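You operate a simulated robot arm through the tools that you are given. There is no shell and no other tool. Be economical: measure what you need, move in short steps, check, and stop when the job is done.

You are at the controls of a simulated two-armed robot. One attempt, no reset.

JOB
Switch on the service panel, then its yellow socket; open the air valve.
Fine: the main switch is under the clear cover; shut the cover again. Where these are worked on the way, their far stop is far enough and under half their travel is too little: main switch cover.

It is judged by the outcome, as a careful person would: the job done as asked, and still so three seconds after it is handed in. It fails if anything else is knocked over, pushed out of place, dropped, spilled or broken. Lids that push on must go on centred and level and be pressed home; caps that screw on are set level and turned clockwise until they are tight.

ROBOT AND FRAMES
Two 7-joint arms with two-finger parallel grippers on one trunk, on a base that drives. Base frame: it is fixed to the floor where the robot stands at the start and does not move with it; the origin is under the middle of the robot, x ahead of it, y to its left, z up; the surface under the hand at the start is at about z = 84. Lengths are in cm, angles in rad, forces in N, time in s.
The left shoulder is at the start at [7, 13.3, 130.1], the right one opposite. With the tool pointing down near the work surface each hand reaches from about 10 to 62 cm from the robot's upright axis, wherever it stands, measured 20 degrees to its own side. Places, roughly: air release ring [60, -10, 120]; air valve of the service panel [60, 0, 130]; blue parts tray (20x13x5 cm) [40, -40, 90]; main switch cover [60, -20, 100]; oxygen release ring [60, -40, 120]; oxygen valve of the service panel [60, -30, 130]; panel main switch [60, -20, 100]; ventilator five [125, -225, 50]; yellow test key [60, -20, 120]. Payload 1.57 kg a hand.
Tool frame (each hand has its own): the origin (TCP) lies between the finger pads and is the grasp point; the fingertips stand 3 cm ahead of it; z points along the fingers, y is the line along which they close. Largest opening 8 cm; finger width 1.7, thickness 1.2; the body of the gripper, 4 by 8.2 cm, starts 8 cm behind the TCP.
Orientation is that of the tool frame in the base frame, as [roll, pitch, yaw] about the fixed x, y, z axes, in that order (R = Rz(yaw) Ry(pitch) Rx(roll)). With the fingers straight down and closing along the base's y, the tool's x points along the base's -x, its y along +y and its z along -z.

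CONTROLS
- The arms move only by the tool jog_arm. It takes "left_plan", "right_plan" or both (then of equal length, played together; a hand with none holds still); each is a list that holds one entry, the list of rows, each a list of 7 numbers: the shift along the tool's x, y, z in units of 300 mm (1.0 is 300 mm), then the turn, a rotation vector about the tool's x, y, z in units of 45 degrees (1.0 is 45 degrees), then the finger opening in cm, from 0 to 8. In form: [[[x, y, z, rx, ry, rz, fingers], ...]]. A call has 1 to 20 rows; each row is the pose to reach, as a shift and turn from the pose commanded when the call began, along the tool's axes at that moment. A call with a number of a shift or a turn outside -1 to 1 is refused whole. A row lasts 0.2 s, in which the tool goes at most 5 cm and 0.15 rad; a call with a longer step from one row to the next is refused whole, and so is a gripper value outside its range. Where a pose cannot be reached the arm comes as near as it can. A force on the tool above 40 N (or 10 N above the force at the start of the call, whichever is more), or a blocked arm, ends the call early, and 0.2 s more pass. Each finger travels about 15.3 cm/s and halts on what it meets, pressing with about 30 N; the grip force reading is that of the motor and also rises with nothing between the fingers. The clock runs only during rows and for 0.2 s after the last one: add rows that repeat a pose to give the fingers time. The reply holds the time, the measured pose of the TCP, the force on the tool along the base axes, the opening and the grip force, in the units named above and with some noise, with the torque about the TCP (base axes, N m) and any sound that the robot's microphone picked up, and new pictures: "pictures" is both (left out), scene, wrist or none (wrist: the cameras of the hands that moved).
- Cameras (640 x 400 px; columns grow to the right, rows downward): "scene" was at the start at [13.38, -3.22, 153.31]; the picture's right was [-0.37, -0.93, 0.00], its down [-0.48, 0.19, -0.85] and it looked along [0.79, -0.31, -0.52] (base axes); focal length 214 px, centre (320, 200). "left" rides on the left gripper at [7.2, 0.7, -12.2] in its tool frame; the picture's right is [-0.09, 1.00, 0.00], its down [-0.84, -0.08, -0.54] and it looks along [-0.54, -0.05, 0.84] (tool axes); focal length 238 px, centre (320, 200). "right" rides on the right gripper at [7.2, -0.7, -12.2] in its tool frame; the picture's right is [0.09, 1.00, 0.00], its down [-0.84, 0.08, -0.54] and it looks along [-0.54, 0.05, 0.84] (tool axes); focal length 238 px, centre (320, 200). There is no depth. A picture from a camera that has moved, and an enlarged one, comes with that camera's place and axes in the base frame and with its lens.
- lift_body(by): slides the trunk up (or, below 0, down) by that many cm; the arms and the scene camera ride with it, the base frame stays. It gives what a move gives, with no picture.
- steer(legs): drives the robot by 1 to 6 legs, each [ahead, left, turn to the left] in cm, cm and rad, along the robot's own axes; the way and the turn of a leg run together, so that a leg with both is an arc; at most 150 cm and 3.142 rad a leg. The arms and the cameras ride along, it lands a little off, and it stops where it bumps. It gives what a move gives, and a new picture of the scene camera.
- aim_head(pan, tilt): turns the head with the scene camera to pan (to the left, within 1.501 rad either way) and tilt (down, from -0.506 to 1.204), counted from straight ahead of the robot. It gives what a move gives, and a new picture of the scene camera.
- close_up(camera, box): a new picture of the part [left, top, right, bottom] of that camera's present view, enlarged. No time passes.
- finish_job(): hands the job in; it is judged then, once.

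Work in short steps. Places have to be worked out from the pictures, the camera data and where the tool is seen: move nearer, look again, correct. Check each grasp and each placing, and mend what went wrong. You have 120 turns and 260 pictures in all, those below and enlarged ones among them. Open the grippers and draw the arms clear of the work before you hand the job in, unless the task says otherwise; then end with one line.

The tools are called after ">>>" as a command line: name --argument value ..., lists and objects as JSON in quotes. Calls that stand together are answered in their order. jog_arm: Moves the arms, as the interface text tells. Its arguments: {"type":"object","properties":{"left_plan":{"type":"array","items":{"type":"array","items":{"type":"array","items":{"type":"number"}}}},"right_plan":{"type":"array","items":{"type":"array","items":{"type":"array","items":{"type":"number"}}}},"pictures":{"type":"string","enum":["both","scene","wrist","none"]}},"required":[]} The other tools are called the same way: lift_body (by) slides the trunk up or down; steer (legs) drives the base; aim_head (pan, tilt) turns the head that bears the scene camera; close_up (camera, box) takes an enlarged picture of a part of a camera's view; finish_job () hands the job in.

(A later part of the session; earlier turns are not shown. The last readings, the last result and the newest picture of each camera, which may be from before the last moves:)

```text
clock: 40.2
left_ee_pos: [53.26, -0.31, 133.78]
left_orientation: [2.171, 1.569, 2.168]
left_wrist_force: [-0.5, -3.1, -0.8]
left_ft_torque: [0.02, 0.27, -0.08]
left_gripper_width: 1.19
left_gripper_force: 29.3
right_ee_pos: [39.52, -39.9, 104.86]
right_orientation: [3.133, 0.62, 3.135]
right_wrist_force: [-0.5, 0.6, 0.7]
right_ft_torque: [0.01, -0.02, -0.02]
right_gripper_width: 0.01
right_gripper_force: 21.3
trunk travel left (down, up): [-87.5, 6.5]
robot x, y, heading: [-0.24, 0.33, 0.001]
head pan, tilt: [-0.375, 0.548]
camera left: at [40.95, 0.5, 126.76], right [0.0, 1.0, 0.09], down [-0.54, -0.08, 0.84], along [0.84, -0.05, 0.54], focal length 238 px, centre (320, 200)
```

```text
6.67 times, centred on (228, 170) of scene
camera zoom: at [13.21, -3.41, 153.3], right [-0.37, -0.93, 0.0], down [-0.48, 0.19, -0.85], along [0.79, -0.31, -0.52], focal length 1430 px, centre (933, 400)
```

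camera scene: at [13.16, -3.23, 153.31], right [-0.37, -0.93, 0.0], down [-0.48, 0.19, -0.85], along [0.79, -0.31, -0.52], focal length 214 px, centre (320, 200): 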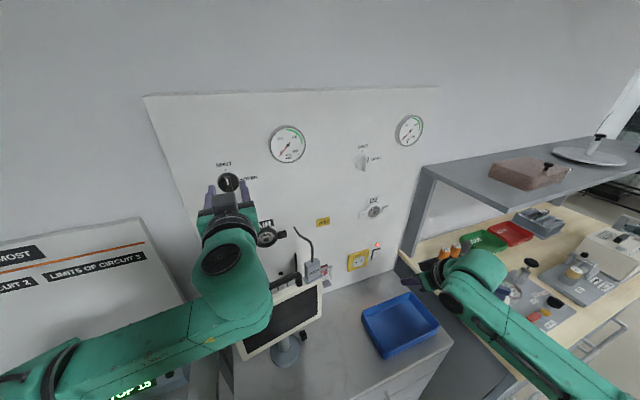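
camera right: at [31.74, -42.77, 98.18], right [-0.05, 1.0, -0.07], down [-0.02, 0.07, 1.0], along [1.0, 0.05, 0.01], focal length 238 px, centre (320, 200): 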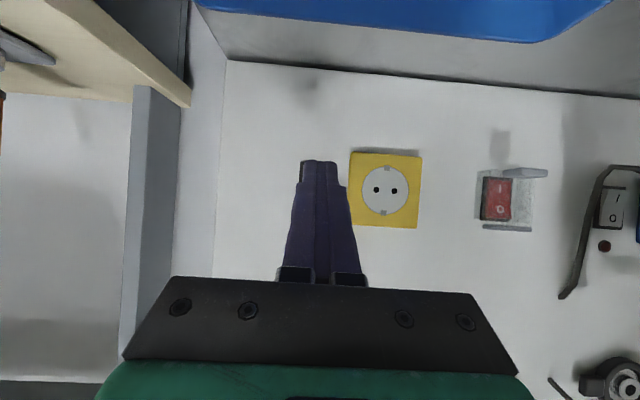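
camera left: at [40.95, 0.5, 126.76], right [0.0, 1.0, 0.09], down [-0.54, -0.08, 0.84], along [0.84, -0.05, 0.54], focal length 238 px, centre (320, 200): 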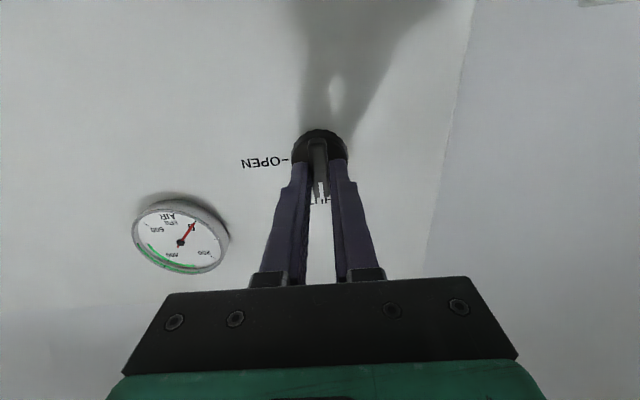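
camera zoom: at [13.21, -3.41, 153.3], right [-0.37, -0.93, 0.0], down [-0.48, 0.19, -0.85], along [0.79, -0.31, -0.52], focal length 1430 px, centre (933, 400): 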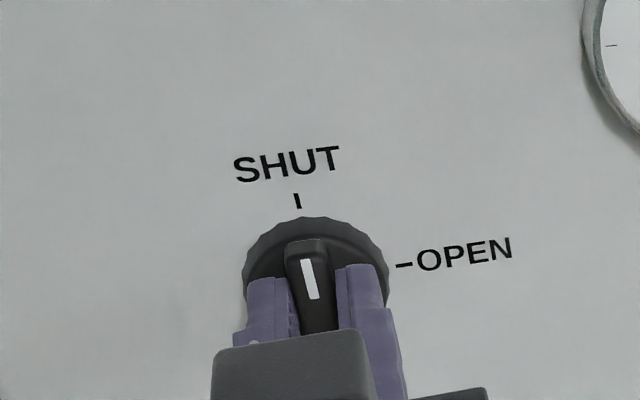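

Gripped (1.19 cm). Turn clockwise (positive about the tool axis, toward OPEN) 45°.

>>> jog_arm --left_plan '[[[0, 0, 0, 0, 0, 0.17, 0.6], [0, 0, 0, 0, 0, 0.34, 0.6], [0, 0, 0, 0, 0, 0.51, 0.6], [0, 0, 0, 0, 0, 0.68, 0.6], [0, 0, 0, 0, 0, 0.85, 0.6], [0, 0, 0, 0, 0, 1.0, 0.6]]]' --pictures "scene"

>>> close_up --camera "scene" --box '[180, 140, 276, 200]'

```text
clock: 41.6
left_ee_pos: [53.22, -0.57, 133.65]
left_orientation: [1.572, 0.781, 1.569]
left_wrist_force: [-3.4, -7.6, -7.5]
left_ft_torque: [-0.02, 0.04, -0.15]
left_gripper_width: 1.19
left_gripper_force: 29.4
right_ee_pos: [39.53, -40.11, 104.85]
right_orientation: [3.131, 0.624, 3.133]
right_wrist_force: [-0.1, -0.3, 0.2]
right_ft_torque: [0.02, -0.01, 0.03]
right_gripper_width: 0.03
right_gripper_force: 21.1
trunk travel left (down, up): [-87.5, 6.5]
robot x, y, heading: [-0.16, -0.27, -0.001]
head pan, tilt: [-0.375, 0.548]
camera scene: at [13.18, -3.65, 153.29], right [-0.37, -0.93, 0.0], down [-0.48, 0.19, -0.85], along [0.79, -0.31, -0.52], focal length 214 px, centre (320, 200)
```

scene: 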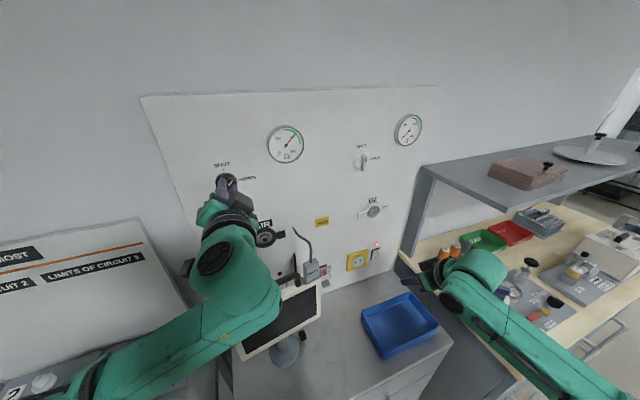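

```text
6.67 times, centred on (228, 170) of scene
camera zoom: at [13.18, -3.65, 153.29], right [-0.37, -0.93, 0.0], down [-0.48, 0.19, -0.85], along [0.79, -0.31, -0.52], focal length 1430 px, centre (933, 400)
```

zoom: 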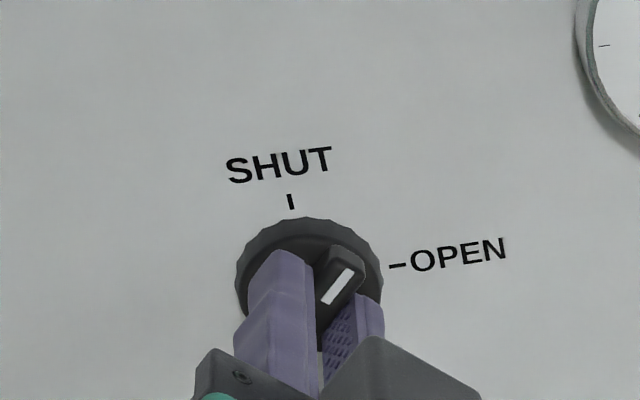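

The mark has turned 45° and the gauge is rising. Another 45°.

>>> jog_arm --left_plan '[[[0, -0.005, 0, 0, 0, 0.17, 0.6], [0, -0.01, 0, 0, 0, 0.34, 0.6], [0, -0.01, 0, 0, 0, 0.51, 0.6], [0, -0.01, 0, 0, 0, 0.68, 0.6], [0, -0.01, 0, 0, 0, 0.85, 0.6], [0, -0.01, 0, 0, 0, 1.0, 0.6], [0, -0.01, 0, 0, 0, 1.0, 0.6]]]' --pictures "scene"

>>> close_up --camera "scene" --box '[180, 120, 308, 200]'

```text
clock: 43.2
left_ee_pos: [53.08, -0.71, 133.39]
left_orientation: [1.573, -0.002, 1.568]
left_wrist_force: [-1.7, -6.2, -6.9]
left_ft_torque: [-0.24, -0.05, 0.59]
left_gripper_width: 1.18
left_gripper_force: 29.1
right_ee_pos: [39.44, -39.97, 104.75]
right_orientation: [3.132, 0.622, 3.133]
right_wrist_force: [0.1, -0.6, 0.4]
right_ft_torque: [-0.01, -0.01, -0.01]
right_gripper_width: 0.02
right_gripper_force: 21.2
trunk travel left (down, up): [-87.5, 6.5]
robot x, y, heading: [-0.28, -0.12, -0.003]
head pan, tilt: [-0.375, 0.548]
camera scene: at [13.2, -3.55, 153.29], right [-0.37, -0.93, 0.0], down [-0.48, 0.19, -0.85], along [0.79, -0.31, -0.52], focal length 214 px, centre (320, 200)
```

scene: 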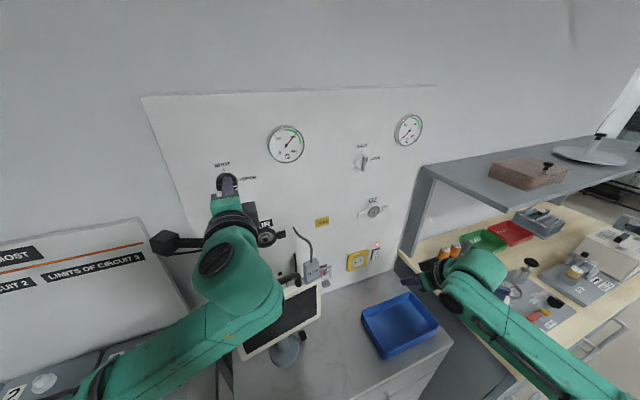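

```text
5.00 times, centred on (244, 160) of scene
camera zoom: at [13.2, -3.55, 153.29], right [-0.37, -0.93, 0.0], down [-0.48, 0.19, -0.85], along [0.79, -0.31, -0.52], focal length 1072 px, centre (700, 400)
```

zoom: 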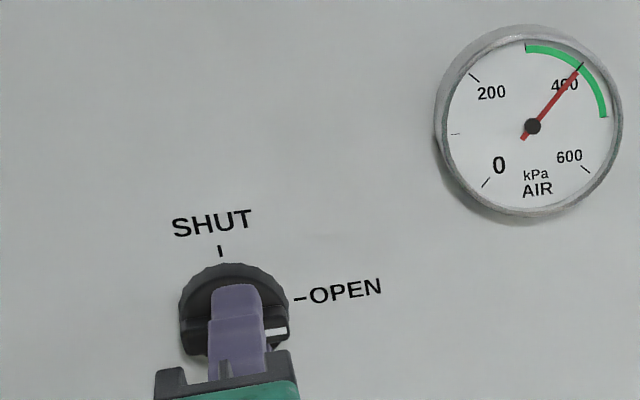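

The valve points to OPEN and the air gauge reads in the green. Release and draw straight back.

>>> jog_arm --left_plan '[[[0, 0, 0, 0, 0, 0, 4], [0, 0, 0, 0, 0, 0, 4], [0, 0, -0.08, 0, 0, 0, 4], [0, 0, -0.2, 0, 0, 0, 4], [0, 0, -0.32, 0, 0, 0, 4], [0, 0, -0.42, 0, 0, 0, 4]]]' --pictures "scene"

>>> close_up --camera "scene" --box '[180, 120, 308, 200]'

```text
clock: 44.6
left_ee_pos: [40.46, -0.08, 133.55]
left_orientation: [1.569, 0.0, 1.569]
left_wrist_force: [0.0, 0.3, -0.4]
left_ft_torque: [0.02, 0.01, 0.01]
left_gripper_width: 4.0
left_gripper_force: 0.0
right_ee_pos: [39.43, -39.71, 104.91]
right_orientation: [3.135, 0.623, 3.134]
right_wrist_force: [0.2, 0.6, -0.1]
right_ft_torque: [-0.01, 0.02, -0.02]
right_gripper_width: 0.02
right_gripper_force: 21.2
trunk travel left (down, up): [-87.5, 6.5]
robot x, y, heading: [0.28, -0.02, -0.001]
head pan, tilt: [-0.375, 0.548]
camera scene: at [13.08, -3.26, 153.32], right [-0.37, -0.93, 0.0], down [-0.48, 0.19, -0.85], along [0.79, -0.31, -0.52], focal length 214 px, centre (320, 200)
```

scene: 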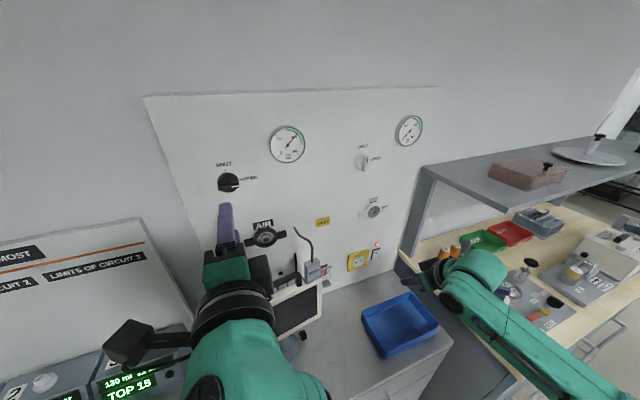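

```text
5.00 times, centred on (244, 160) of scene
camera zoom: at [13.08, -3.26, 153.32], right [-0.37, -0.93, 0.0], down [-0.48, 0.19, -0.85], along [0.79, -0.31, -0.52], focal length 1072 px, centre (700, 400)
```

zoom: 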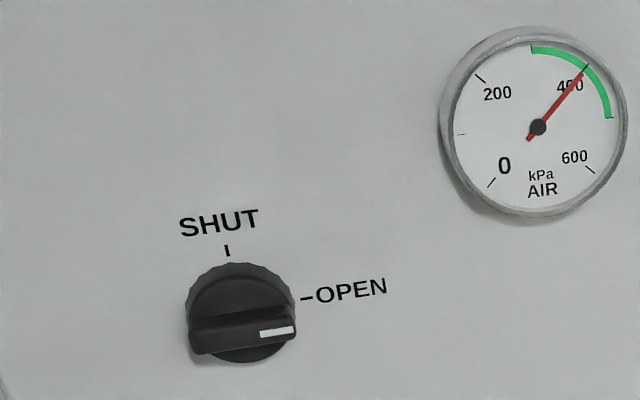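

Valve is open. Now I take the left hand out of view (unwinding its roll) so I can compare the monitor with its starting pose.

>>> jog_arm --left_plan '[[[0, 0, -0.03, 0, 0, -0.17, 4], [0, 0, -0.06, 0, 0, -0.34, 4], [0, 0, -0.1, 0, 0, -0.51, 4], [0, 0, -0.13, 0, 0, -0.68, 4], [0, 0, -0.16, 0, 0, -0.85, 4], [0, 0, -0.2, 0, 0, -1.0, 4]]]' --pictures "none"

>>> jog_arm --left_plan '[[[-0.05, 0.05, 0, 0, 0, -0.17, 4], [-0.1, 0.1, 0, 0, 0, -0.34, 4], [-0.15, 0.15, 0, 0, 0, -0.51, 4], [-0.2, 0.2, 0, 0, 0, -0.68, 4], [-0.22, 0.23, 0, 0, 0, -0.85, 4], [-0.22, 0.25, 0, 0, 0, -1.0, 4]]]' --pictures "both"

>>> close_up --camera "scene" --box '[200, 210, 400, 335]'

```text
clock: 46.0
left_ee_pos: [36.32, 0.82, 132.65]
left_orientation: [1.621, 0.777, 1.645]
left_wrist_force: [0.6, -0.6, -0.1]
left_ft_torque: [-0.02, 0.01, -0.02]
left_gripper_width: 3.98
left_gripper_force: 0.1
right_ee_pos: [39.45, -39.85, 104.84]
right_orientation: [3.134, 0.622, 3.133]
right_wrist_force: [0.8, -1.1, 0.9]
right_ft_torque: [0.01, 0.02, 0.01]
right_gripper_width: 0.02
right_gripper_force: 21.2
trunk travel left (down, up): [-87.5, 6.5]
robot x, y, heading: [-0.24, 0.37, -0.004]
head pan, tilt: [-0.375, 0.548]
```

```text
clock: 46.6
left_ee_pos: [36.59, 1.36, 133.6]
left_orientation: [1.57, 0.847, 1.648]
left_wrist_force: [-0.3, 0.5, -0.3]
left_ft_torque: [-0.01, 0.0, 0.02]
left_gripper_width: 4.01
left_gripper_force: 0.0
right_ee_pos: [39.53, -39.92, 104.97]
right_orientation: [3.134, 0.621, 3.134]
right_wrist_force: [1.1, 1.2, 0.3]
right_ft_torque: [0.0, -0.01, -0.02]
right_gripper_width: 0.0
right_gripper_force: 21.0
trunk travel left (down, up): [-87.5, 6.5]
robot x, y, heading: [0.13, -0.21, -0.004]
head pan, tilt: [-0.375, 0.548]
stopped in row 3 (left hand): the arm was blocked; the commanded pose is now the measured one
camera scene: at [13.21, -3.2, 153.31], right [-0.37, -0.93, 0.0], down [-0.48, 0.19, -0.85], along [0.79, -0.31, -0.52], focal length 214 px, centre (320, 200)
camera left: at [24.06, 5.79, 128.87], right [-0.05, 0.68, 0.73], down [-0.49, -0.65, 0.58], along [0.87, -0.33, 0.37], focal length 238 px, centre (320, 200)
```

scene: 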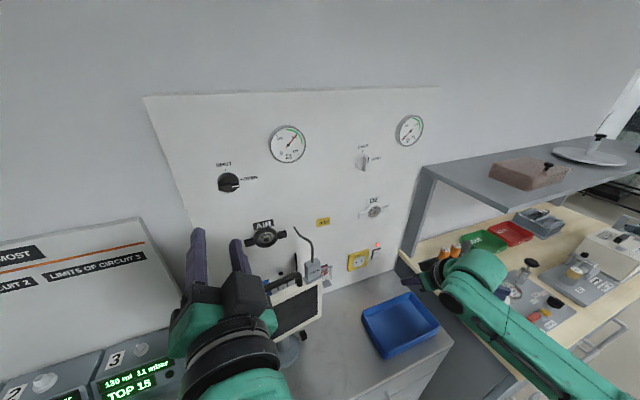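
left: 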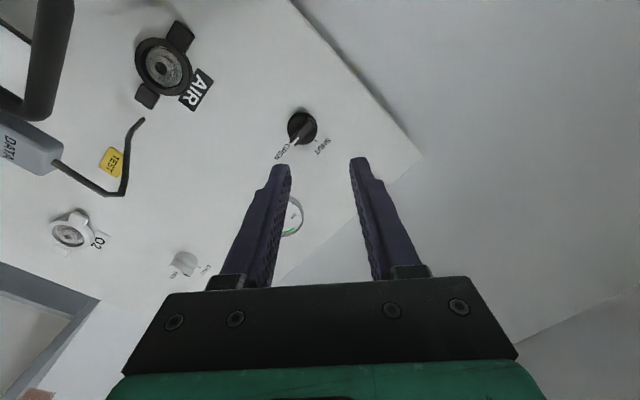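

```text
3.20 times, centred on (300, 272) of scene
camera zoom: at [13.21, -3.2, 153.31], right [-0.37, -0.93, 0.0], down [-0.48, 0.19, -0.85], along [0.79, -0.31, -0.52], focal length 686 px, centre (384, -32)
```

zoom: 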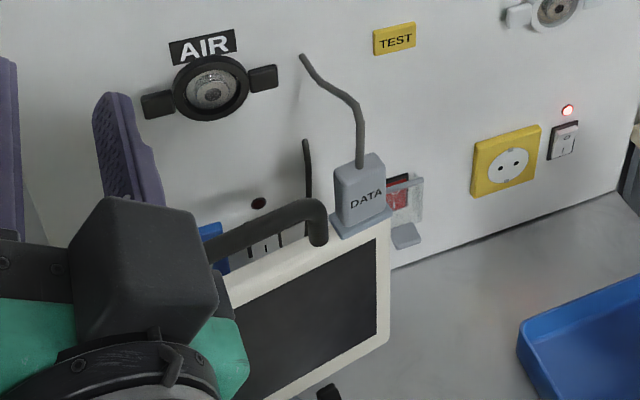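

The left arm hit its own limit folding so far back. I'll move it up and forward-left out of the view of the monitor instead.

>>> jog_arm --left_plan '[[[-0.05, 0.06, 0.03, 0, 0, 0, 4], [-0.1, 0.12, 0.06, 0, 0, 0, 4], [-0.15, 0.2, 0.08, 0, 0, 0, 4], [-0.2, 0.3, 0.1, 0, 0, 0, 4], [-0.22, 0.4, 0.1, 0, 0, 0, 4], [-0.22, 0.5, 0.1, 0, 0, 0, 4]]]' --pictures "scene"

>>> close_up --camera "scene" --box '[200, 240, 400, 365]'

```text
clock: 47.4
left_ee_pos: [40.15, 4.26, 136.74]
left_orientation: [1.549, 0.693, 1.721]
left_wrist_force: [0.9, 0.0, 0.7]
left_ft_torque: [0.05, -0.02, 0.03]
left_gripper_width: 4.01
left_gripper_force: 0.1
right_ee_pos: [39.55, -39.88, 104.83]
right_orientation: [3.135, 0.622, 3.136]
right_wrist_force: [-1.0, 0.0, 0.0]
right_ft_torque: [0.01, 0.02, 0.0]
right_gripper_width: 0.01
right_gripper_force: 21.8
trunk travel left (down, up): [-87.5, 6.5]
robot x, y, heading: [-0.29, -0.15, 0.001]
head pan, tilt: [-0.375, 0.548]
stopped in row 3 (left hand): the arm was blocked; the commanded pose is now the measured one
camera scene: at [13.25, -3.23, 153.3], right [-0.37, -0.93, 0.0], down [-0.48, 0.19, -0.85], along [0.79, -0.31, -0.52], focal length 214 px, centre (320, 200)
```

scene: 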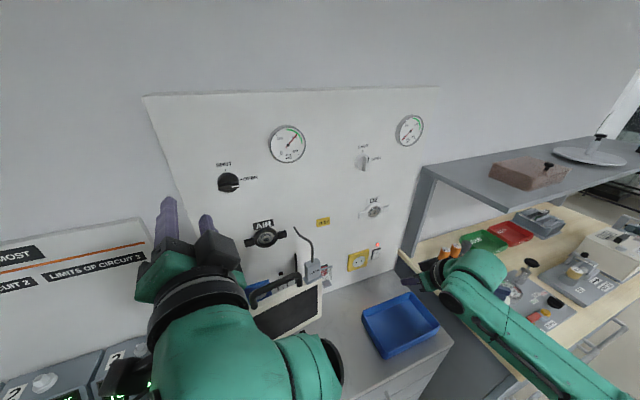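

```text
3.20 times, centred on (300, 302) of scene
camera zoom: at [13.25, -3.23, 153.3], right [-0.37, -0.93, 0.0], down [-0.48, 0.19, -0.85], along [0.79, -0.31, -0.52], focal length 686 px, centre (384, -128)
```

zoom: 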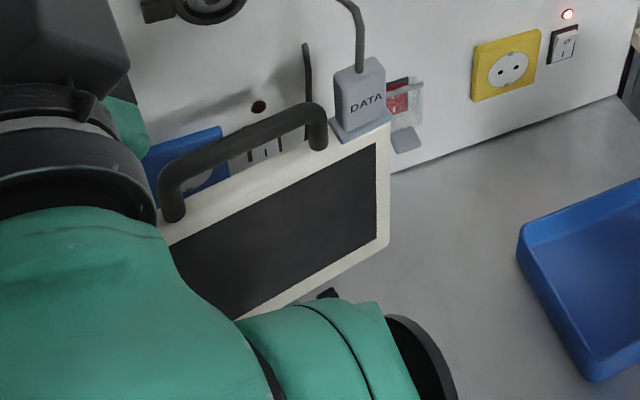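

Blocked again by the folded posture; I'll go forward and unroll toward the earlier pose that was known reachable.

>>> jog_arm --left_plan '[[[0, 0, 0.05, 0, 0, 0, 4], [0, 0, 0.1, 0, 0, -0.15, 4], [0, 0, 0.13, 0, 0, -0.32, 4], [0, 0, 0.13, 0, 0, -0.49, 4], [0, 0, 0.13, 0, 0, -0.66, 4], [0, 0, 0.13, 0, 0, -0.83, 4], [0, 0, 0.13, 0, 0, -1.0, 4]]]' --pictures "none"

```text
clock: 48.7
left_ee_pos: [44.32, 6.53, 138.19]
left_orientation: [1.267, 1.122, 1.523]
left_wrist_force: [-0.2, 0.3, -0.7]
left_ft_torque: [0.02, -0.01, 0.01]
left_gripper_width: 3.99
left_gripper_force: 0.2
right_ee_pos: [39.57, -39.88, 105.02]
right_orientation: [3.136, 0.622, 3.133]
right_wrist_force: [0.7, -0.3, 0.2]
right_ft_torque: [0.03, -0.04, 0.02]
right_gripper_width: 0.0
right_gripper_force: 22.0
trunk travel left (down, up): [-87.5, 6.5]
robot x, y, heading: [0.03, 0.18, -0.003]
head pan, tilt: [-0.375, 0.548]
stopped in row 6 (left hand): the arm was blocked; the commanded pose is now the measured one
```

>>> aim_head --pan 0.3 --tilt 0.75

```text
clock: 49.7
left_ee_pos: [44.32, 6.43, 138.13]
left_orientation: [1.267, 1.123, 1.524]
left_wrist_force: [0.3, 0.7, 0.6]
left_ft_torque: [0.01, 0.0, 0.0]
left_gripper_width: 4.03
left_gripper_force: 0.0
right_ee_pos: [39.56, -39.7, 104.84]
right_orientation: [3.135, 0.623, 3.135]
right_wrist_force: [0.7, -0.4, -0.4]
right_ft_torque: [0.03, -0.04, 0.0]
right_gripper_width: 0.01
right_gripper_force: 21.4
trunk travel left (down, up): [-87.5, 6.5]
robot x, y, heading: [-0.22, 0.19, 0.0]
head pan, tilt: [0.3, 0.75]
camera scene: at [12.76, 2.49, 151.56], right [0.29, -0.96, 0.0], down [-0.65, -0.2, -0.73], along [0.7, 0.21, -0.68], focal length 214 px, centre (320, 200)
```

scene: 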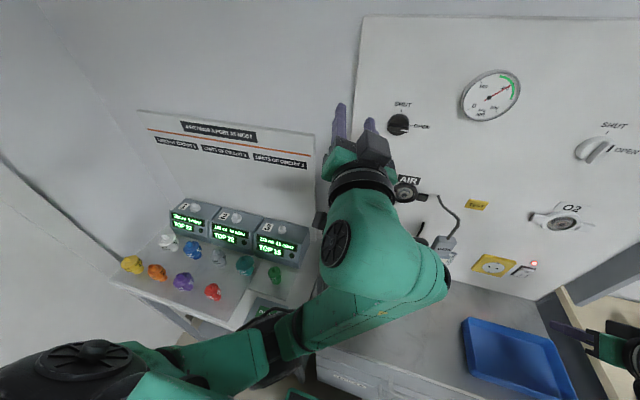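

>>> close_up --camera "scene" --box '[160, 180, 480, 380]'

```text
2.00 times, centred on (320, 280) of scene
camera zoom: at [12.76, 2.49, 151.56], right [0.29, -0.96, 0.0], down [-0.65, -0.2, -0.73], along [0.7, 0.21, -0.68], focal length 429 px, centre (320, 40)
```

zoom: 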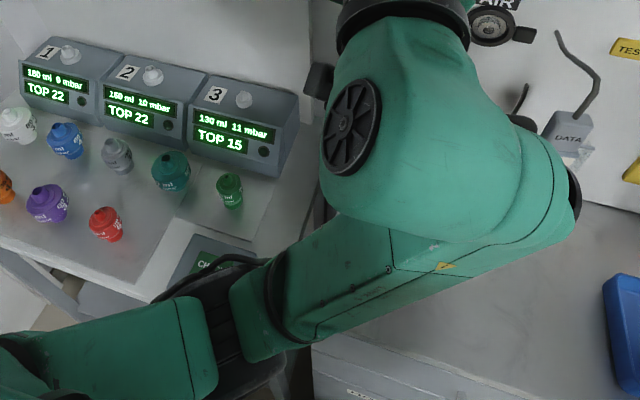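

The devices are untouched; it's just a wrist limit. I'll tilt the left hand back toward pointing down, as at the start, while rising a little.

>>> jog_arm --left_plan '[[[-0.02, 0.01, 0, 0, 0.17, 0, 4], [-0.05, 0.03, -0.02, 0, 0.34, 0, 4], [-0.08, 0.05, -0.04, 0, 0.51, 0, 4], [-0.12, 0.06, -0.06, 0, 0.68, 0, 4], [-0.16, 0.07, -0.09, 0, 0.85, 0, 4], [-0.2, 0.08, -0.12, 0, 1.0, 0, 4]]]' --pictures "scene"

```text
clock: 50.3
left_ee_pos: [44.9, 8.37, 137.83]
left_orientation: [1.643, 1.035, 2.038]
left_wrist_force: [0.2, -0.2, -0.3]
left_ft_torque: [-0.01, 0.0, 0.0]
left_gripper_width: 4.02
left_gripper_force: 0.0
right_ee_pos: [39.6, -39.88, 104.86]
right_orientation: [3.133, 0.622, 3.134]
right_wrist_force: [0.7, -0.4, 0.0]
right_ft_torque: [0.01, -0.02, 0.02]
right_gripper_width: 0.01
right_gripper_force: 21.1
trunk travel left (down, up): [-87.5, 6.5]
robot x, y, heading: [-0.31, -0.3, 0.002]
head pan, tilt: [0.3, 0.75]
stopped in row 2 (left hand): the arm was blocked; the commanded pose is now the measured one
camera scene: at [12.84, 2.4, 151.55], right [0.29, -0.96, 0.0], down [-0.65, -0.2, -0.73], along [0.7, 0.22, -0.68], focal length 214 px, centre (320, 200)
```

scene: 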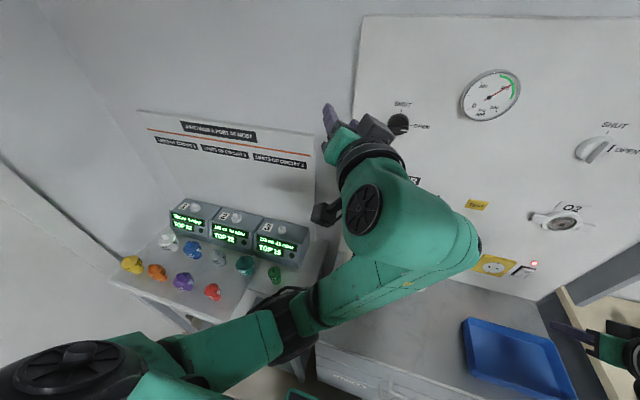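

The forearm has swung close above the monitor; raising the trunk lifts everything away from it safely.

>>> lift_body --by 6

>>> aim_head --pan -0.2 --tilt 0.8

```text
clock: 51.3
left_ee_pos: [44.97, 8.46, 143.75]
left_orientation: [1.643, 1.036, 2.037]
left_wrist_force: [0.3, 0.6, -0.1]
left_ft_torque: [0.02, -0.01, 0.04]
left_gripper_width: 4.01
left_gripper_force: 0.1
right_ee_pos: [39.51, -39.85, 110.94]
right_orientation: [3.134, 0.621, 3.136]
right_wrist_force: [-0.9, -0.4, -0.2]
right_ft_torque: [-0.01, -0.01, -0.05]
right_gripper_width: 0.0
right_gripper_force: 21.0
trunk travel left (down, up): [-93.5, 0.5]
robot x, y, heading: [-0.51, 0.25, 0.001]
head pan, tilt: [0.3, 0.75]
```

```text
clock: 52.2
left_ee_pos: [44.79, 8.55, 144.0]
left_orientation: [1.643, 1.038, 2.037]
left_wrist_force: [0.3, 0.0, 0.3]
left_ft_torque: [0.02, 0.0, 0.01]
left_gripper_width: 4.01
left_gripper_force: 0.0
right_ee_pos: [39.51, -39.72, 110.93]
right_orientation: [3.133, 0.622, 3.135]
right_wrist_force: [-0.1, 0.6, 0.1]
right_ft_torque: [0.0, -0.01, 0.03]
right_gripper_width: 0.01
right_gripper_force: 21.1
trunk travel left (down, up): [-93.5, 0.5]
robot x, y, heading: [-0.3, 0.12, 0.004]
head pan, tilt: [-0.201, 0.799]
camera scene: at [12.74, -1.54, 157.15], right [-0.2, -0.98, 0.0], down [-0.7, 0.14, -0.7], along [0.68, -0.14, -0.72], focal length 214 px, centre (320, 200)
```

scene: 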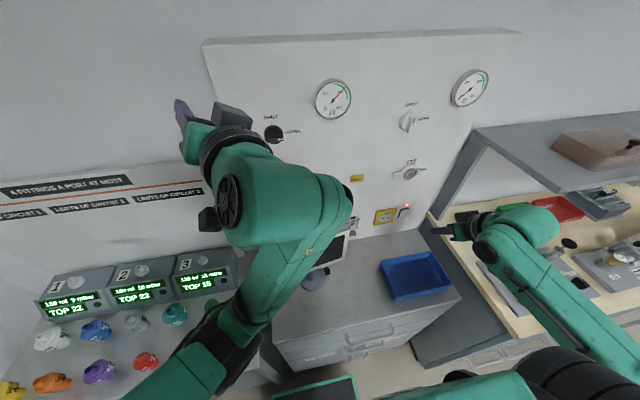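

I'll bring the left hand back to the straight-ahead, unrolled pose (known good), clear of the panel.

>>> jog_arm --left_plan '[[[-0.015, -0.05, -0.005, 0.08, -0.03, -0.11, 4], [-0.03, -0.1, -0.01, 0.16, -0.06, -0.22, 4], [-0.045, -0.145, -0.013, 0.245, -0.09, -0.33, 4], [-0.06, -0.19, -0.017, 0.33, -0.12, -0.44, 4], [-0.075, -0.24, -0.02, 0.41, -0.15, -0.55, 4], [-0.092, -0.289, -0.026, 0.49, -0.183, -0.658, 4]]]' --pictures "scene"

```text
clock: 53.3
left_ee_pos: [46.44, 4.84, 147.19]
left_orientation: [1.087, 1.292, 1.304]
left_wrist_force: [-0.5, 0.6, 0.6]
left_ft_torque: [-0.06, 0.01, 0.0]
left_gripper_width: 3.97
left_gripper_force: 0.1
right_ee_pos: [39.55, -39.85, 110.94]
right_orientation: [3.135, 0.623, 3.135]
right_wrist_force: [0.2, -0.3, 0.3]
right_ft_torque: [0.0, 0.02, -0.02]
right_gripper_width: 0.0
right_gripper_force: 21.7
trunk travel left (down, up): [-93.5, 0.5]
robot x, y, heading: [-0.3, 0.24, -0.003]
head pan, tilt: [-0.201, 0.799]
stopped in row 5 (left hand): the arm was blocked; the commanded pose is now the measured one
camera scene: at [12.76, -1.55, 157.15], right [-0.2, -0.98, 0.0], down [-0.7, 0.14, -0.7], along [0.68, -0.14, -0.72], focal length 214 px, centre (320, 200)
```

scene: 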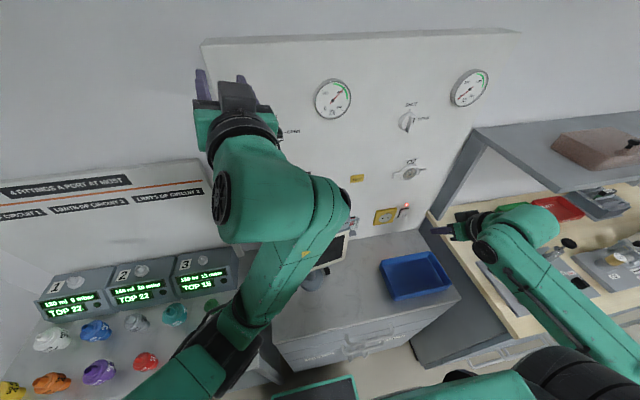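

The left wrist is against a joint limit in this posture, though clear of everything. Driving the robot straight back 18 cm takes both arms off the work safely and gives room to sort the arm out and view the monitor.

>>> steer --legs '[[-18, 0, 0]]'

>>> close_up --camera "scene" --box '[200, 100, 440, 250]'

```text
clock: 54.8
left_ee_pos: [28.57, 4.99, 146.9]
left_orientation: [1.105, 1.293, 1.325]
left_wrist_force: [0.6, -1.2, -1.0]
left_ft_torque: [-0.02, -0.01, 0.04]
left_gripper_width: 4.0
left_gripper_force: 0.1
right_ee_pos: [21.66, -39.68, 110.77]
right_orientation: [3.136, 0.621, 3.139]
right_wrist_force: [-0.6, 0.2, -0.1]
right_ft_torque: [0.0, 0.02, 0.02]
right_gripper_width: 0.01
right_gripper_force: 21.3
trunk travel left (down, up): [-93.5, 0.5]
robot x, y, heading: [-18.64, 0.36, -0.001]
head pan, tilt: [-0.201, 0.799]
camera scene: at [-5.09, -1.51, 157.11], right [-0.2, -0.98, 0.0], down [-0.7, 0.14, -0.69], along [0.68, -0.14, -0.72], focal length 214 px, centre (320, 200)
```

scene: 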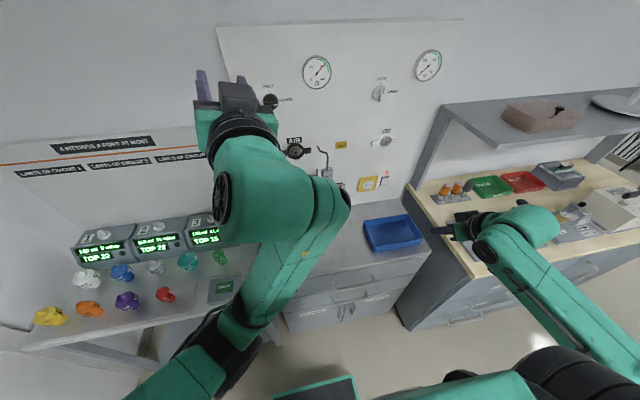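

```text
2.67 times, centred on (320, 175) of scene
camera zoom: at [-5.09, -1.51, 157.11], right [-0.2, -0.98, 0.0], down [-0.7, 0.14, -0.69], along [0.68, -0.14, -0.72], focal length 572 px, centre (320, 267)
```

zoom: 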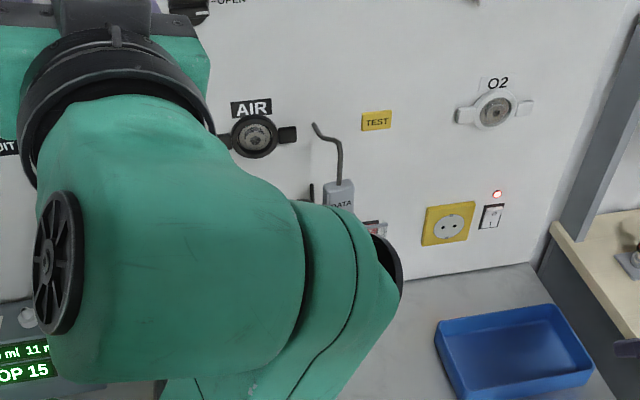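

There's free space now. I'll extend the left hand forward first, then unroll it.

>>> jog_arm --left_plan '[[[0, 0, 0.1, 0, 0, 0, 4], [0, -0.03, 0.2, 0, 0, 0, 4], [0.02, -0.06, 0.3, 0, 0, 0, 4], [0.06, -0.1, 0.4, 0, 0, 0, 4], [0.1, -0.14, 0.45, 0, 0, -0.1, 4], [0.14, -0.16, 0.45, 0.05, 0, -0.2, 4], [0.18, -0.16, 0.45, 0.1, 0, -0.3, 4], [0.2, -0.16, 0.45, 0.15, 0, -0.4, 4]]]' --pictures "scene"

```text
clock: 56.8
left_ee_pos: [43.16, 7.45, 142.92]
left_orientation: [-0.008, 1.416, 0.125]
left_wrist_force: [-0.3, -0.2, -0.4]
left_ft_torque: [0.02, 0.0, -0.01]
left_gripper_width: 4.02
left_gripper_force: 0.1
right_ee_pos: [21.26, -39.6, 110.87]
right_orientation: [3.136, 0.621, 3.137]
right_wrist_force: [0.5, -0.4, 0.1]
right_ft_torque: [0.02, 0.01, 0.0]
right_gripper_width: 0.0
right_gripper_force: 20.7
trunk travel left (down, up): [-93.5, 0.5]
robot x, y, heading: [-18.49, -0.13, -0.0]
head pan, tilt: [-0.201, 0.799]
stopped in row 8 (left hand): the arm was blocked; the commanded pose is now the measured one
camera scene: at [-5.6, -1.53, 157.15], right [-0.2, -0.98, 0.0], down [-0.7, 0.14, -0.7], along [0.68, -0.14, -0.72], focal length 214 px, centre (320, 200)
```

scene: 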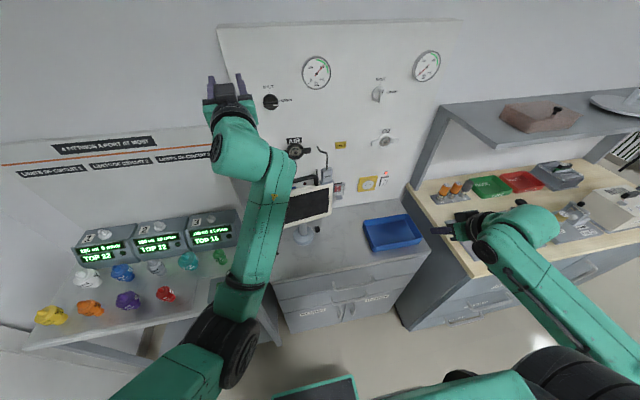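

Unrolled now. Tilt the left hand downwards again while staying above and left of everything.

>>> jog_arm --left_plan '[[[-0.02, 0.02, -0.03, 0, 0.17, 0, 4], [-0.04, 0.04, -0.06, 0, 0.34, 0, 4], [-0.06, 0.06, -0.1, 0, 0.51, 0, 4], [-0.08, 0.08, -0.14, 0, 0.68, 0, 4], [-0.1, 0.1, -0.2, 0, 0.85, 0, 4], [-0.12, 0.1, -0.26, 0, 1.0, 0, 4]]]' --pictures "scene"

>>> close_up --camera "scene" --box '[240, 130, 400, 230]'

```text
clock: 58.2
left_ee_pos: [35.41, 9.04, 144.69]
left_orientation: [-3.129, 0.935, -3.008]
left_wrist_force: [0.3, 0.3, -0.2]
left_ft_torque: [-0.02, -0.01, 0.0]
left_gripper_width: 4.0
left_gripper_force: 0.1
left hand out of reach, approached as far as the arm can: row 6
right_ee_pos: [21.34, -39.73, 110.84]
right_orientation: [3.135, 0.622, 3.137]
right_wrist_force: [0.0, 0.2, -0.2]
right_ft_torque: [0.0, -0.01, -0.03]
right_gripper_width: 0.0
right_gripper_force: 20.9
trunk travel left (down, up): [-93.5, 0.5]
robot x, y, heading: [-18.46, 0.03, -0.0]
head pan, tilt: [-0.201, 0.799]
camera scene: at [-5.61, -1.54, 157.15], right [-0.2, -0.98, 0.0], down [-0.7, 0.14, -0.7], along [0.68, -0.14, -0.72], focal length 214 px, centre (320, 200)
```

scene: 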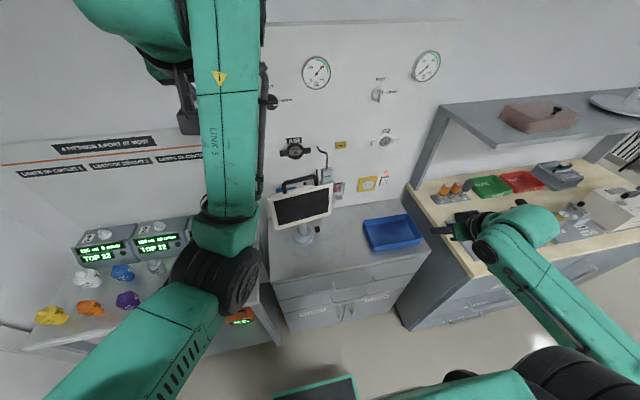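

```text
4.00 times, centred on (320, 180) of scene
camera zoom: at [-5.61, -1.54, 157.15], right [-0.2, -0.98, 0.0], down [-0.7, 0.14, -0.7], along [0.68, -0.14, -0.72], focal length 858 px, centre (320, 280)
```

zoom: 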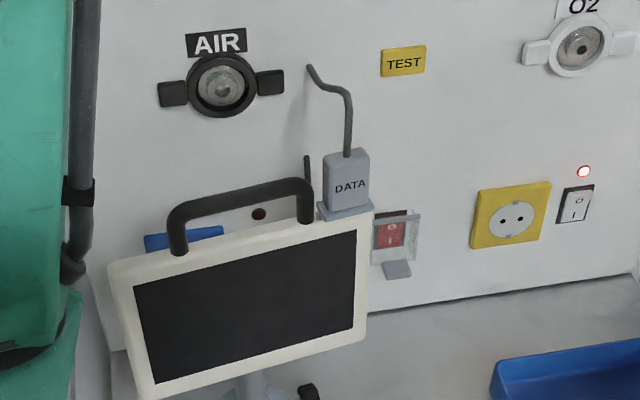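

From the corner rays, the monitor's top edge yawed about 10° about its stand (right side pushed ~2 cm toward the panel). I'll restore it by gently pushing its left front with the right hand; first shift the robot left 15 cm so that the right arm is square to it.

>>> steer --legs '[[0, 15, 0]]'

>>> aim_head --pan -0.45 --tilt 0.7

>>> close_up --camera "scene" --box '[160, 80, 480, 280]'

```text
clock: 59.6
left_ee_pos: [35.44, 23.77, 144.74]
left_orientation: [-3.138, 0.94, -3.009]
left_wrist_force: [0.7, -0.6, 0.3]
left_ft_torque: [0.0, -0.04, 0.0]
left_gripper_width: 4.01
left_gripper_force: 0.1
right_ee_pos: [21.37, -24.98, 110.84]
right_orientation: [3.133, 0.623, 3.137]
right_wrist_force: [0.2, -0.5, -0.8]
right_ft_torque: [0.04, -0.02, 0.0]
right_gripper_width: 0.0
right_gripper_force: 21.2
trunk travel left (down, up): [-93.5, 0.5]
robot x, y, heading: [-18.18, 14.88, 0.006]
head pan, tilt: [-0.201, 0.799]
camera scene: at [-5.61, 13.07, 157.15], right [-0.2, -0.98, 0.0], down [-0.7, 0.14, -0.7], along [0.68, -0.13, -0.72], focal length 214 px, centre (320, 200)
```

scene: 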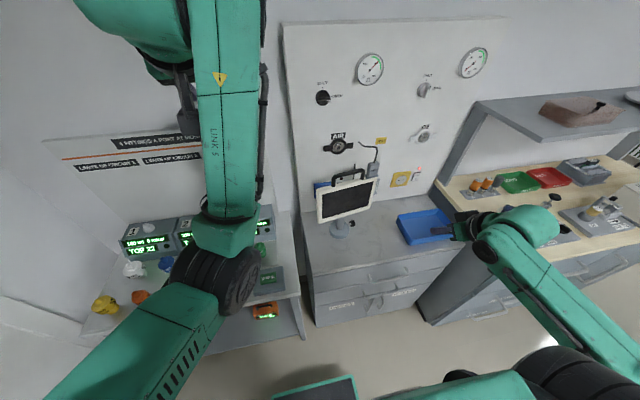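

```text
clock: 60.3
left_ee_pos: [35.39, 24.26, 144.6]
left_orientation: [-3.131, 0.937, -3.004]
left_wrist_force: [0.1, 0.1, -0.1]
left_ft_torque: [0.01, 0.04, 0.0]
left_gripper_width: 4.0
left_gripper_force: 0.1
right_ee_pos: [21.27, -24.62, 110.92]
right_orientation: [3.136, 0.621, 3.14]
right_wrist_force: [-0.4, 0.3, 0.0]
right_ft_torque: [-0.01, 0.02, 0.01]
right_gripper_width: 0.0
right_gripper_force: 21.0
trunk travel left (down, up): [-93.5, 0.5]
robot x, y, heading: [-18.72, 15.22, 0.003]
head pan, tilt: [-0.45, 0.7]
camera scene: at [-5.87, 11.45, 157.98], right [-0.43, -0.9, 0.0], down [-0.58, 0.28, -0.76], along [0.69, -0.33, -0.64], focal length 214 px, centre (320, 200)
```

scene: 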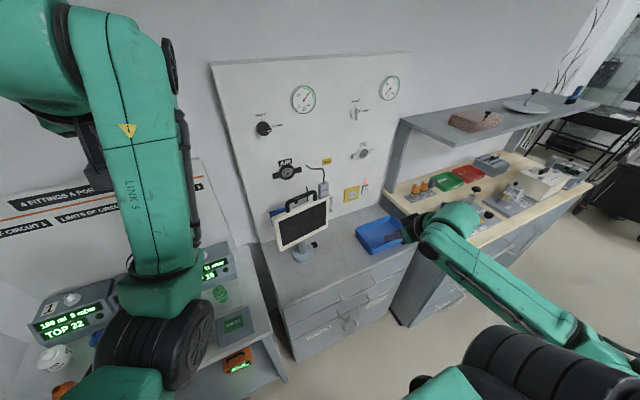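

```text
2.00 times, centred on (320, 180) of scene
camera zoom: at [-5.87, 11.45, 157.98], right [-0.43, -0.9, 0.0], down [-0.58, 0.28, -0.76], along [0.69, -0.33, -0.64], focal length 429 px, centre (320, 240)
```

zoom: 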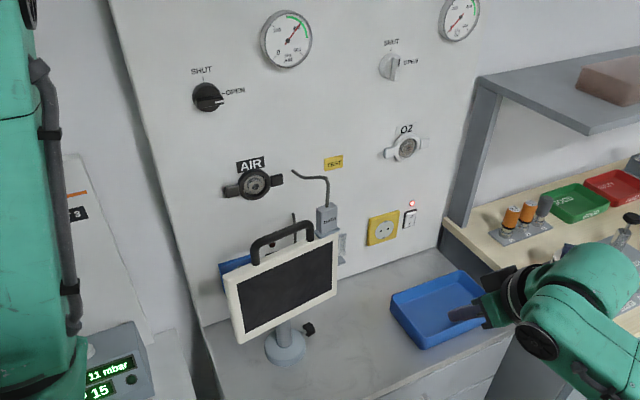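

Bring the right hand in front of the monitor's left bezel, stopping ~6 cm short.

>>> jog_arm --right_plan '[[[0, 0.1, 0, 0, -0.1, 0, 0], [-0.02, 0.22, 0.02, 0, -0.2, 0, 0], [-0.04, 0.36, 0.05, 0, -0.32, 0, 0], [-0.07, 0.5, 0.1, 0, -0.44, 0, 0], [-0.11, 0.64, 0.16, 0, -0.56, 0, 0], [-0.16, 0.78, 0.22, 0, -0.68, 0, 0], [-0.19, 0.88, 0.27, 0, -0.764, 0, 0], [-0.214, 0.937, 0.313, 0, -0.764, 0, 0], [-0.214, 0.937, 0.313, 0, -0.764, 0, 0]]]' --pictures "both"

>>> close_up --camera "scene" --box '[220, 130, 380, 230]'

```text
clock: 62.3
left_ee_pos: [35.3, 24.12, 144.64]
left_orientation: [-3.131, 0.937, -3.006]
left_wrist_force: [-0.7, 0.0, -0.3]
left_ft_torque: [-0.01, 0.0, -0.02]
left_gripper_width: 3.99
left_gripper_force: 0.0
right_ee_pos: [31.91, 3.15, 106.95]
right_orientation: [-3.132, 1.219, -3.126]
right_wrist_force: [0.0, 0.4, -0.2]
right_ft_torque: [-0.02, 0.01, -0.02]
right_gripper_width: 0.0
right_gripper_force: 20.8
trunk travel left (down, up): [-93.5, 0.5]
robot x, y, heading: [-18.77, 14.93, 0.006]
head pan, tilt: [-0.45, 0.7]
camera scene: at [-5.88, 11.36, 157.98], right [-0.43, -0.9, 0.0], down [-0.58, 0.28, -0.76], along [0.69, -0.33, -0.64], focal length 214 px, centre (320, 200)
camera right: at [18.03, 2.42, 104.41], right [-0.04, 1.0, -0.09], down [-0.22, 0.08, 0.97], along [0.97, 0.06, 0.22], focal length 238 px, centre (320, 200)
```

scene: 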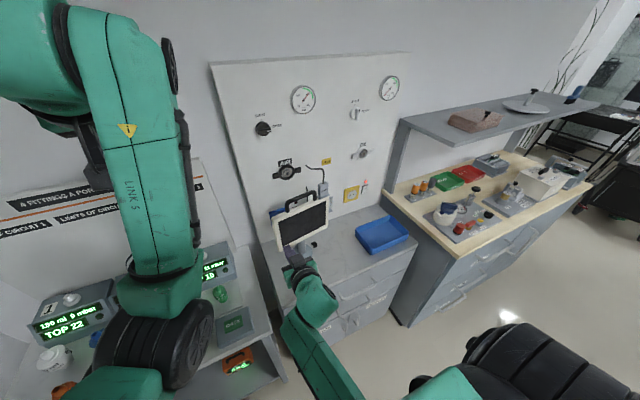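
right: 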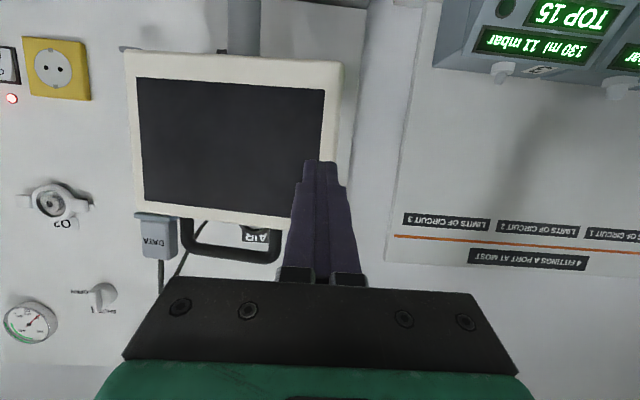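

```text
4.00 times, centred on (300, 180) of scene
camera zoom: at [-5.88, 11.36, 157.98], right [-0.43, -0.9, 0.0], down [-0.58, 0.28, -0.76], along [0.69, -0.33, -0.64], focal length 858 px, centre (400, 280)
```

zoom: 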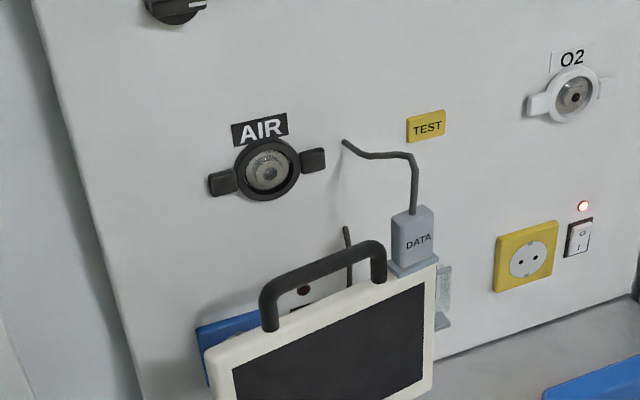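

The fingertip is aligned with the left bezel. I'll advance slowly, watching for first contact.

>>> jog_arm --right_plan '[[[-0.023, 0.02, 0.063, 0, 0, 0, 0], [-0.04, 0.02, 0.11, 0, 0, 0, 0], [-0.046, 0.02, 0.125, 0, 0, 0, 0], [-0.052, 0.02, 0.141, 0, 0, 0, 0], [-0.052, 0.02, 0.141, 0, 0, 0, 0]]]' --pictures "wrist"

>>> close_up --camera "scene" --box '[240, 170, 368, 250]'

```text
clock: 63.5
left_ee_pos: [35.35, 24.35, 144.64]
left_orientation: [-3.131, 0.937, -3.006]
left_wrist_force: [-0.1, 0.5, 0.4]
left_ft_torque: [-0.01, -0.03, -0.02]
left_gripper_width: 4.0
left_gripper_force: 0.1
right_ee_pos: [36.05, 2.45, 106.06]
right_orientation: [-2.957, 1.204, -2.954]
right_wrist_force: [0.0, 0.5, -0.1]
right_ft_torque: [-0.01, -0.01, 0.03]
right_gripper_width: 0.0
right_gripper_force: 21.4
trunk travel left (down, up): [-93.5, 0.5]
robot x, y, heading: [-18.64, 15.19, 0.003]
head pan, tilt: [-0.45, 0.7]
camera right: at [22.19, 1.42, 103.8], right [-0.04, 0.99, -0.15], down [-0.21, 0.14, 0.97], along [0.98, 0.08, 0.21], focal length 238 px, centre (320, 200)
```

right: 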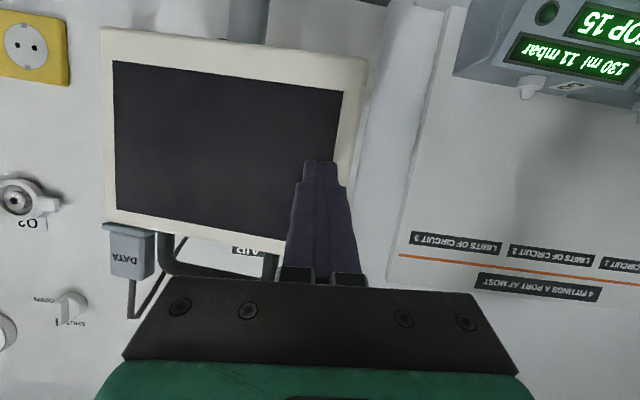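

```text
5.00 times, centred on (304, 210) of scene
camera zoom: at [-5.83, 11.42, 157.97], right [-0.43, -0.9, 0.0], down [-0.58, 0.28, -0.76], along [0.69, -0.33, -0.64], focal length 1072 px, centre (400, 150)
```

zoom: 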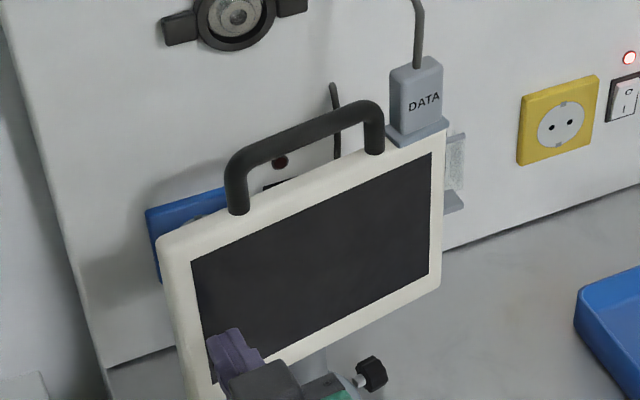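

The arm is near its reach limit here (it rolled a little and fell short in y). I'll retreat 4 cm, lower the trunk 6 cm for better reach, and come back.

>>> jog_arm --right_plan '[[[0.02, 0, -0.06, 0, 0, 0, 0], [0.04, 0, -0.14, 0, 0, 0, 0], [-0.04, 0.02, -0.17, 0, 0, 0, 0], [-0.14, 0.05, -0.2, 0, 0, 0, 0]]]' --pictures "none"

>>> lift_body --by -6

```text
clock: 64.5
left_ee_pos: [35.44, 24.23, 144.61]
left_orientation: [-3.13, 0.937, -3.004]
left_wrist_force: [0.4, 0.3, 0.1]
left_ft_torque: [-0.01, 0.0, 0.01]
left_gripper_width: 4.02
left_gripper_force: 0.1
right_ee_pos: [31.97, 3.36, 110.94]
right_orientation: [-2.743, 1.197, -2.726]
right_wrist_force: [-0.5, 0.2, -0.2]
right_ft_torque: [-0.01, 0.0, 0.0]
right_gripper_width: 0.0
right_gripper_force: 21.4
trunk travel left (down, up): [-93.5, 0.5]
robot x, y, heading: [-18.58, 14.89, 0.003]
head pan, tilt: [-0.45, 0.7]
stopped in row 4 (right hand): the arm was blocked; the commanded pose is now the measured one
```

```text
clock: 65.5
left_ee_pos: [35.4, 24.2, 138.62]
left_orientation: [-3.131, 0.939, -3.003]
left_wrist_force: [-0.1, 0.3, -0.1]
left_ft_torque: [0.02, 0.01, 0.02]
left_gripper_width: 3.99
left_gripper_force: 0.0
right_ee_pos: [31.9, 3.39, 105.02]
right_orientation: [-2.744, 1.199, -2.73]
right_wrist_force: [0.8, 0.1, 0.3]
right_ft_torque: [0.0, -0.03, -0.01]
right_gripper_width: 0.01
right_gripper_force: 21.4
trunk travel left (down, up): [-87.5, 6.5]
robot x, y, heading: [-18.98, 15.07, 0.004]
head pan, tilt: [-0.45, 0.7]
```

>>> aim_head --pan 0.25 --tilt 0.9

```text
clock: 66.6
left_ee_pos: [35.38, 24.11, 138.61]
left_orientation: [-3.13, 0.937, -3.006]
left_wrist_force: [-0.1, -0.4, -0.3]
left_ft_torque: [0.02, 0.02, -0.05]
left_gripper_width: 3.98
left_gripper_force: 0.1
right_ee_pos: [32.0, 3.3, 104.97]
right_orientation: [-2.747, 1.198, -2.73]
right_wrist_force: [-0.5, -0.2, 0.1]
right_ft_torque: [0.0, 0.03, 0.02]
right_gripper_width: 0.02
right_gripper_force: 21.3
trunk travel left (down, up): [-87.5, 6.5]
robot x, y, heading: [-18.44, 15.01, 0.004]
head pan, tilt: [0.25, 0.901]
camera scene: at [-6.21, 16.97, 150.36], right [0.25, -0.97, 0.0], down [-0.76, -0.2, -0.62], along [0.6, 0.16, -0.78], focal length 214 px, centre (320, 200)
```

scene: 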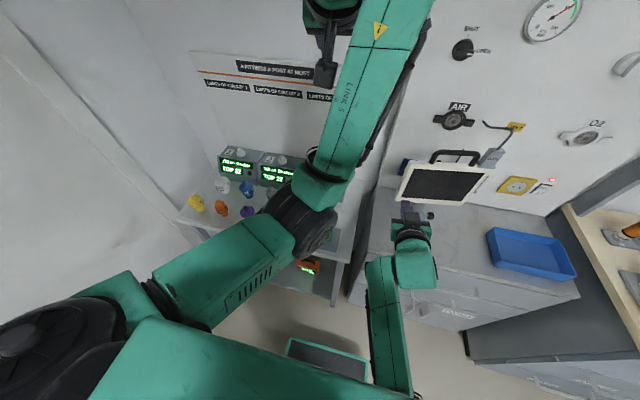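

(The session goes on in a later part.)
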